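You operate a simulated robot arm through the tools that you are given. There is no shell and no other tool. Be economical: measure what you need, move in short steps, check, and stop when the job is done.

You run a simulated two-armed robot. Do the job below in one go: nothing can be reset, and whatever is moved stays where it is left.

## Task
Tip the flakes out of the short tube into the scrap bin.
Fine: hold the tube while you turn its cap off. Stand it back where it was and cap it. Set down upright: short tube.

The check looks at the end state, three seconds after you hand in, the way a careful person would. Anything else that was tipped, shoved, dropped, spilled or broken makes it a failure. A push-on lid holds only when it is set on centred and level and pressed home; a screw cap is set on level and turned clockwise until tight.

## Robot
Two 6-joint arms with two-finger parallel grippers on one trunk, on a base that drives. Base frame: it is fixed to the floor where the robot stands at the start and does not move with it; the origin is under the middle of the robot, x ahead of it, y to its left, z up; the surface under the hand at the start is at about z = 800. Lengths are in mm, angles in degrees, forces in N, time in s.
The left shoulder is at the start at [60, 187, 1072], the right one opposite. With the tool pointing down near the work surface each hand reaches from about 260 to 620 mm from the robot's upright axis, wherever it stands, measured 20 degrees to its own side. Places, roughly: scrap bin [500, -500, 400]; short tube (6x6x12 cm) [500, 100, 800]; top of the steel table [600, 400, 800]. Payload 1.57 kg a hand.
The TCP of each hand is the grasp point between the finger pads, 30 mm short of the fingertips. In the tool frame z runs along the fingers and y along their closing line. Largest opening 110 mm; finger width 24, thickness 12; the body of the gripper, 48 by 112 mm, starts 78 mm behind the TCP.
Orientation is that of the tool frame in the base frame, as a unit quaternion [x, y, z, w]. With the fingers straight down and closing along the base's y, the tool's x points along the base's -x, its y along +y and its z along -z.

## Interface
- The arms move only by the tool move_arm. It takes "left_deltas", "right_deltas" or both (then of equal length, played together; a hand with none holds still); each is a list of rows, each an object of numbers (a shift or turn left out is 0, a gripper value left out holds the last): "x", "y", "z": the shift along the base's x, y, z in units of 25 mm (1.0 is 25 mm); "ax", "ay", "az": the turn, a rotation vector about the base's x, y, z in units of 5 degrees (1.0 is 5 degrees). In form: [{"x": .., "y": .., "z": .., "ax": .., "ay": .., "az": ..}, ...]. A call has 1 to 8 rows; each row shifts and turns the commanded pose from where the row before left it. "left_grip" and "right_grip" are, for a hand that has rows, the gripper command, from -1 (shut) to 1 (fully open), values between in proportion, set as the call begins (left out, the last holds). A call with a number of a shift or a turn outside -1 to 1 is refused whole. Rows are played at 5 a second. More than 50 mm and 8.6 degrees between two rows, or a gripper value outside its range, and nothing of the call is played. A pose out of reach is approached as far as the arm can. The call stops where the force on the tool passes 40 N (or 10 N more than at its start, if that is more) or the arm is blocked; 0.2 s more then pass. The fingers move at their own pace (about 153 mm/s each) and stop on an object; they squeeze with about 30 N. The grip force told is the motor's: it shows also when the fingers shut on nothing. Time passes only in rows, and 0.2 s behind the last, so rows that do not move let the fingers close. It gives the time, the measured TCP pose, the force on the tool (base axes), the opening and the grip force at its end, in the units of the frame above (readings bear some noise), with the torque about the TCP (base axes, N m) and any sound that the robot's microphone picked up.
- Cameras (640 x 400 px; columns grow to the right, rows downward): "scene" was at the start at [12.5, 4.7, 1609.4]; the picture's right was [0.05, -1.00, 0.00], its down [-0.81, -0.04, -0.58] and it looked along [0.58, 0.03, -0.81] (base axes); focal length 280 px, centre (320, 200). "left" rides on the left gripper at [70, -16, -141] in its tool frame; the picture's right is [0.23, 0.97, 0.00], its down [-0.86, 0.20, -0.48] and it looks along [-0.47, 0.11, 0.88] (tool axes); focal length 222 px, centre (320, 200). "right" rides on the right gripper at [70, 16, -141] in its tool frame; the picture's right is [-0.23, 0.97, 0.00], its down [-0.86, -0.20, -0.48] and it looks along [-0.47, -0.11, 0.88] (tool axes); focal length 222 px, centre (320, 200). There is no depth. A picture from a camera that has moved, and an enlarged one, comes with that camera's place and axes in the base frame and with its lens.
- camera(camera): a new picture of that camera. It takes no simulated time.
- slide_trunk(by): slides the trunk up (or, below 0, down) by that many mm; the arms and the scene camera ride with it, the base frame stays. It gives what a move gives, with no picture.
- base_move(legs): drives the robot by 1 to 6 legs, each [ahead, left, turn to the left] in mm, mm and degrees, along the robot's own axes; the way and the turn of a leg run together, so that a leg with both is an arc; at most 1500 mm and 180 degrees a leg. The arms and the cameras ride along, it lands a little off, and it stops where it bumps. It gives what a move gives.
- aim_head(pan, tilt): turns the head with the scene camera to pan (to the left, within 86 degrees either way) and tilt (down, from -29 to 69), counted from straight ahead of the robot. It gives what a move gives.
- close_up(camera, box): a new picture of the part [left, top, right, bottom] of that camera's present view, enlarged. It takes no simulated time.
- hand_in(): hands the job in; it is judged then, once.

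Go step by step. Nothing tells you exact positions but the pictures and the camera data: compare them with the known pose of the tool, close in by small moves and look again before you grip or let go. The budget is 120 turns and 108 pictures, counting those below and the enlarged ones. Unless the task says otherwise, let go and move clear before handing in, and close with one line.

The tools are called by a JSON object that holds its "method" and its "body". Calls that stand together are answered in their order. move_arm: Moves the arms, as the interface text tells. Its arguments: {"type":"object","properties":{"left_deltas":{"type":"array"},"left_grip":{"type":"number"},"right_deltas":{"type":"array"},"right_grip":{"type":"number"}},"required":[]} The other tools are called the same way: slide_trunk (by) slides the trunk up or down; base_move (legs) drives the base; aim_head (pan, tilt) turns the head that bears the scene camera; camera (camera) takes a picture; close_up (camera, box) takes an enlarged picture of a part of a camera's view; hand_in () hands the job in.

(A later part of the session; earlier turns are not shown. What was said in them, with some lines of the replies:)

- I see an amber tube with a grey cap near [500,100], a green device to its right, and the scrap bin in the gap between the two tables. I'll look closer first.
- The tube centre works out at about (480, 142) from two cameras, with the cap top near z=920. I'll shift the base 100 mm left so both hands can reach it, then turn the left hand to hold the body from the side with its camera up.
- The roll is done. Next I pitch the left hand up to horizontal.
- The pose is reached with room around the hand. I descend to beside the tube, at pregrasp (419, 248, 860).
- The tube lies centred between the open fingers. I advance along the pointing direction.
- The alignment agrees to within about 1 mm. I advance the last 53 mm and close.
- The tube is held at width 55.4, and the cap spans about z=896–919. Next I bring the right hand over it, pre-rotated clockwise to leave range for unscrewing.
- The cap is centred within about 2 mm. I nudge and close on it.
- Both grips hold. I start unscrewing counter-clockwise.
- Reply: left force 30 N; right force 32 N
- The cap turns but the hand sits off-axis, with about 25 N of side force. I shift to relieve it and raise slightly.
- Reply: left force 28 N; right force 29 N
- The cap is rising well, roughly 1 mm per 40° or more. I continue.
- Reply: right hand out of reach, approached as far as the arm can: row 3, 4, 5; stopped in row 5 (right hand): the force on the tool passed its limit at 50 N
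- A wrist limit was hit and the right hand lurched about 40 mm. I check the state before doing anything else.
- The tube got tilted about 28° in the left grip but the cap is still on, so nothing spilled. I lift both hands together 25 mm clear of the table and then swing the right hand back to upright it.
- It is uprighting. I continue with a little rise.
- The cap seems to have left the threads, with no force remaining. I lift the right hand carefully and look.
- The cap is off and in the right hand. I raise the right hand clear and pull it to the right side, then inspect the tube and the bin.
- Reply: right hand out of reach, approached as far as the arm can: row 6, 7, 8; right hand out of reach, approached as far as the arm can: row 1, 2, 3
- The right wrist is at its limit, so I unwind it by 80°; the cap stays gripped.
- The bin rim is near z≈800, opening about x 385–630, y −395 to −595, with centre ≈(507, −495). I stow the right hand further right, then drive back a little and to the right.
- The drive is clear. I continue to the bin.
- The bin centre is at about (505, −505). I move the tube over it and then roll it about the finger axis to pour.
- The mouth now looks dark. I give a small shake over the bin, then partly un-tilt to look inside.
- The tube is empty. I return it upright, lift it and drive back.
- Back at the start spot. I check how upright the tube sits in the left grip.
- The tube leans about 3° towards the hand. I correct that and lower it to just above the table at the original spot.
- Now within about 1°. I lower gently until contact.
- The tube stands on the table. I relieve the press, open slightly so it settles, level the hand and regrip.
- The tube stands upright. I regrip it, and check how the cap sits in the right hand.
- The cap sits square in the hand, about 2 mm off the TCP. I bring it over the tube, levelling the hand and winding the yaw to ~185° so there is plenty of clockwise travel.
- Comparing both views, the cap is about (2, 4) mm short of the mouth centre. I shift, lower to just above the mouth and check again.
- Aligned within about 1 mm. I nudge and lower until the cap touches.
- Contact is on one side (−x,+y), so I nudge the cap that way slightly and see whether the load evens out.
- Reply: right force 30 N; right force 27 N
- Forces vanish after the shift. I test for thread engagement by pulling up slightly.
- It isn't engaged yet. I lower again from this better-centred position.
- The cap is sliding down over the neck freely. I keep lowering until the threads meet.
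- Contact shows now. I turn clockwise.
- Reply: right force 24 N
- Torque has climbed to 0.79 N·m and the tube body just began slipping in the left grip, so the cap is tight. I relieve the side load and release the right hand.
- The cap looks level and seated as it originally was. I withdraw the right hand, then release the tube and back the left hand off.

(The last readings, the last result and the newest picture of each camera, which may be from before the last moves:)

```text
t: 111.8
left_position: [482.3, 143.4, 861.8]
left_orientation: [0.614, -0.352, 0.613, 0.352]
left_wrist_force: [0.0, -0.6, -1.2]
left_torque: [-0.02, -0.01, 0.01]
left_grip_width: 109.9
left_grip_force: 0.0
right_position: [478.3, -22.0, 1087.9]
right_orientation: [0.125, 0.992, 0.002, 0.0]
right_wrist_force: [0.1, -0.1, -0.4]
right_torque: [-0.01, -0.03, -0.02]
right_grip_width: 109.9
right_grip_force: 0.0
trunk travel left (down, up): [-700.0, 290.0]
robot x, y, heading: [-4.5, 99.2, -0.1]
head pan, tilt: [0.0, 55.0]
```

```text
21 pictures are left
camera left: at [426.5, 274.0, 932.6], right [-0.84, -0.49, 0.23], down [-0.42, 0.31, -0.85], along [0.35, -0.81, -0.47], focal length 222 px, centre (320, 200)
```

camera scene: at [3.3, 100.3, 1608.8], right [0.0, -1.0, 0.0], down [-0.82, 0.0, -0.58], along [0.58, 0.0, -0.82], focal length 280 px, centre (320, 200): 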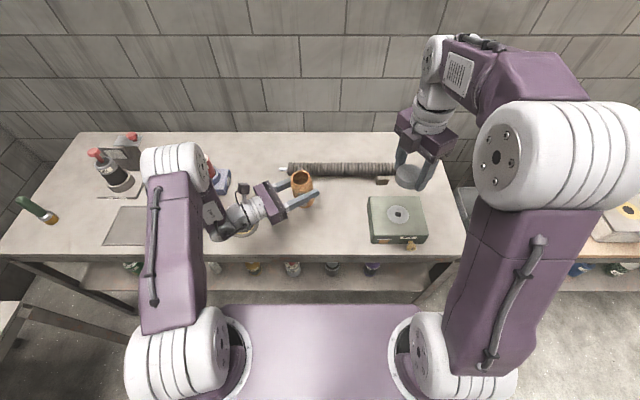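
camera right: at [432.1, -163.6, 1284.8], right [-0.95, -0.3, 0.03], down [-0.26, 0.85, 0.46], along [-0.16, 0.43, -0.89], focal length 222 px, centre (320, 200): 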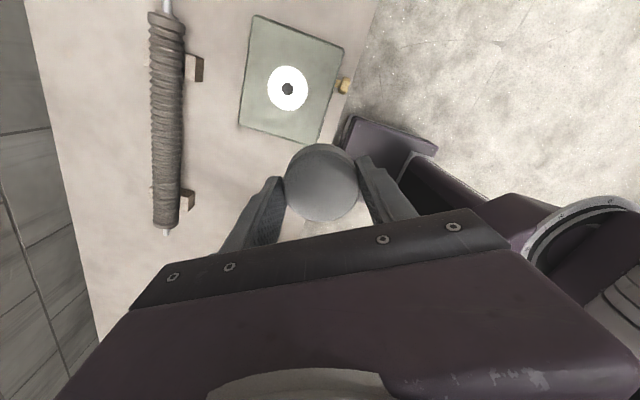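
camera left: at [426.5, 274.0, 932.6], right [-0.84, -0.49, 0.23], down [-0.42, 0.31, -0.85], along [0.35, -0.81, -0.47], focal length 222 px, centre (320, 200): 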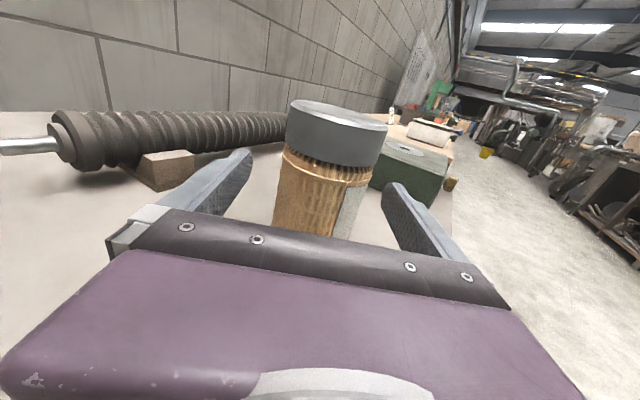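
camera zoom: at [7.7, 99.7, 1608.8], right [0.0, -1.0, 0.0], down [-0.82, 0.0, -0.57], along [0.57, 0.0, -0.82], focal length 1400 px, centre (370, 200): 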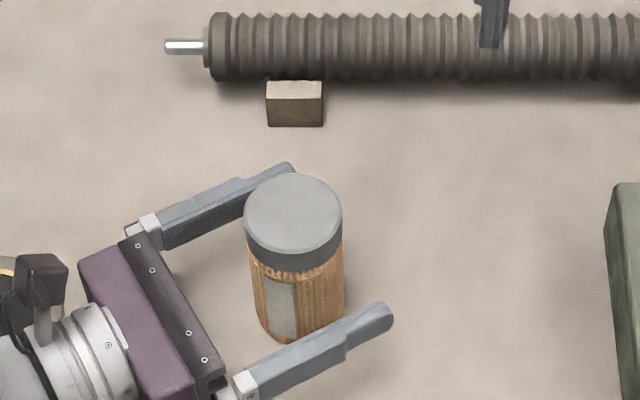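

The tube stands upright and capped, at the same place relative to the block as before. I back the left hand off along its own axis and raise it.

{"method": "move_arm", "body": {"left_deltas": [{"x": -0.4, "y": 0.69}, {"x": -0.4, "y": 0.69}, {"x": -0.4, "y": 0.69}, {"x": -0.4, "y": 0.69}, {"x": -0.4, "y": 0.69}, {"x": -0.4, "y": 0.69}, {"z": 1}, {"z": 1}]}}

{"method": "camera", "body": {"camera": "scene"}}

{"method": "camera", "body": {"camera": "left"}}

{"method": "close_up", "body": {"camera": "scene", "box": [270, 160, 370, 240]}}

```text
t: 113.6
left_position: [420.8, 248.1, 913.3]
left_orientation: [0.614, -0.351, 0.613, 0.352]
left_wrist_force: [-0.2, -0.3, 0.7]
left_torque: [-0.02, -0.02, 0.0]
left_grip_width: 109.7
left_grip_force: 0.0
right_position: [479.9, -21.5, 1087.5]
right_orientation: [0.125, 0.992, 0.0, 0.001]
right_wrist_force: [0.7, 0.9, 0.4]
right_torque: [0.04, 0.02, 0.0]
right_grip_width: 109.9
right_grip_force: 0.1
trunk travel left (down, up): [-700.0, 290.0]
robot x, y, heading: [-5.0, 98.1, 0.0]
head pan, tilt: [0.0, 55.0]
```

```text
20 pictures are left
camera scene: at [7.3, 100.7, 1608.7], right [0.0, -1.0, 0.0], down [-0.82, 0.0, -0.57], along [0.57, 0.0, -0.82], focal length 280 px, centre (320, 200)
```

scene: 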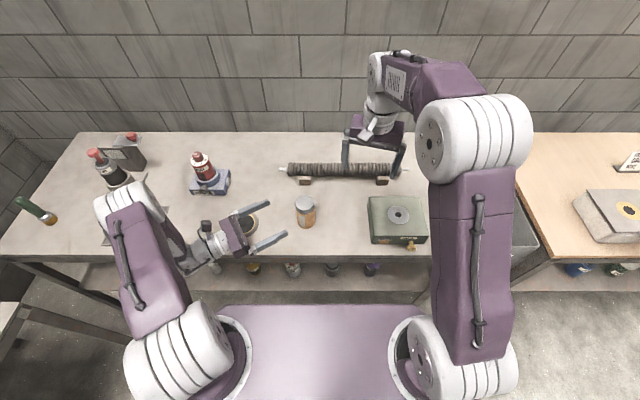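

```text
19 pictures are left
camera left: at [364.5, 377.3, 984.2], right [-0.84, -0.49, 0.23], down [-0.41, 0.31, -0.85], along [0.35, -0.81, -0.47], focal length 222 px, centre (320, 200)
```

left: 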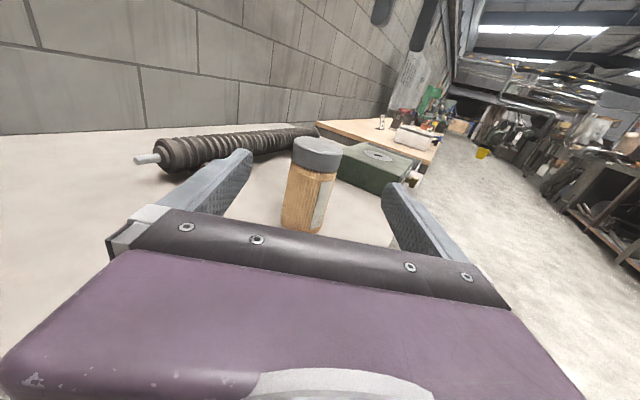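

```text
5.00 times, centred on (320, 200) of scene
camera zoom: at [7.3, 100.7, 1608.7], right [0.0, -1.0, 0.0], down [-0.82, 0.0, -0.57], along [0.57, 0.0, -0.82], focal length 1400 px, centre (320, 200)
```

zoom: 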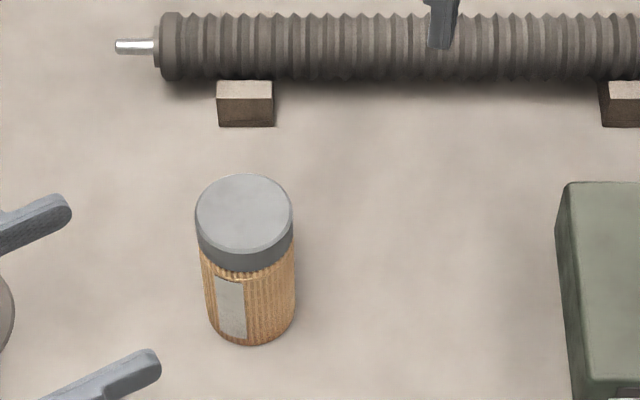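

The tube stands upright and capped on its spot, the table is clean, nothing else has moved, and both hands are clear, so I hand in.

{"method": "hand_in", "body": {}}

```text
The job is handed in.
```

I tipped the flakes out over the scrap bin, screwed the cap back on tight, and stood the short tube upright where it was. I could see the tube was empty afterwards, but could not see the flakes lying in the bin.
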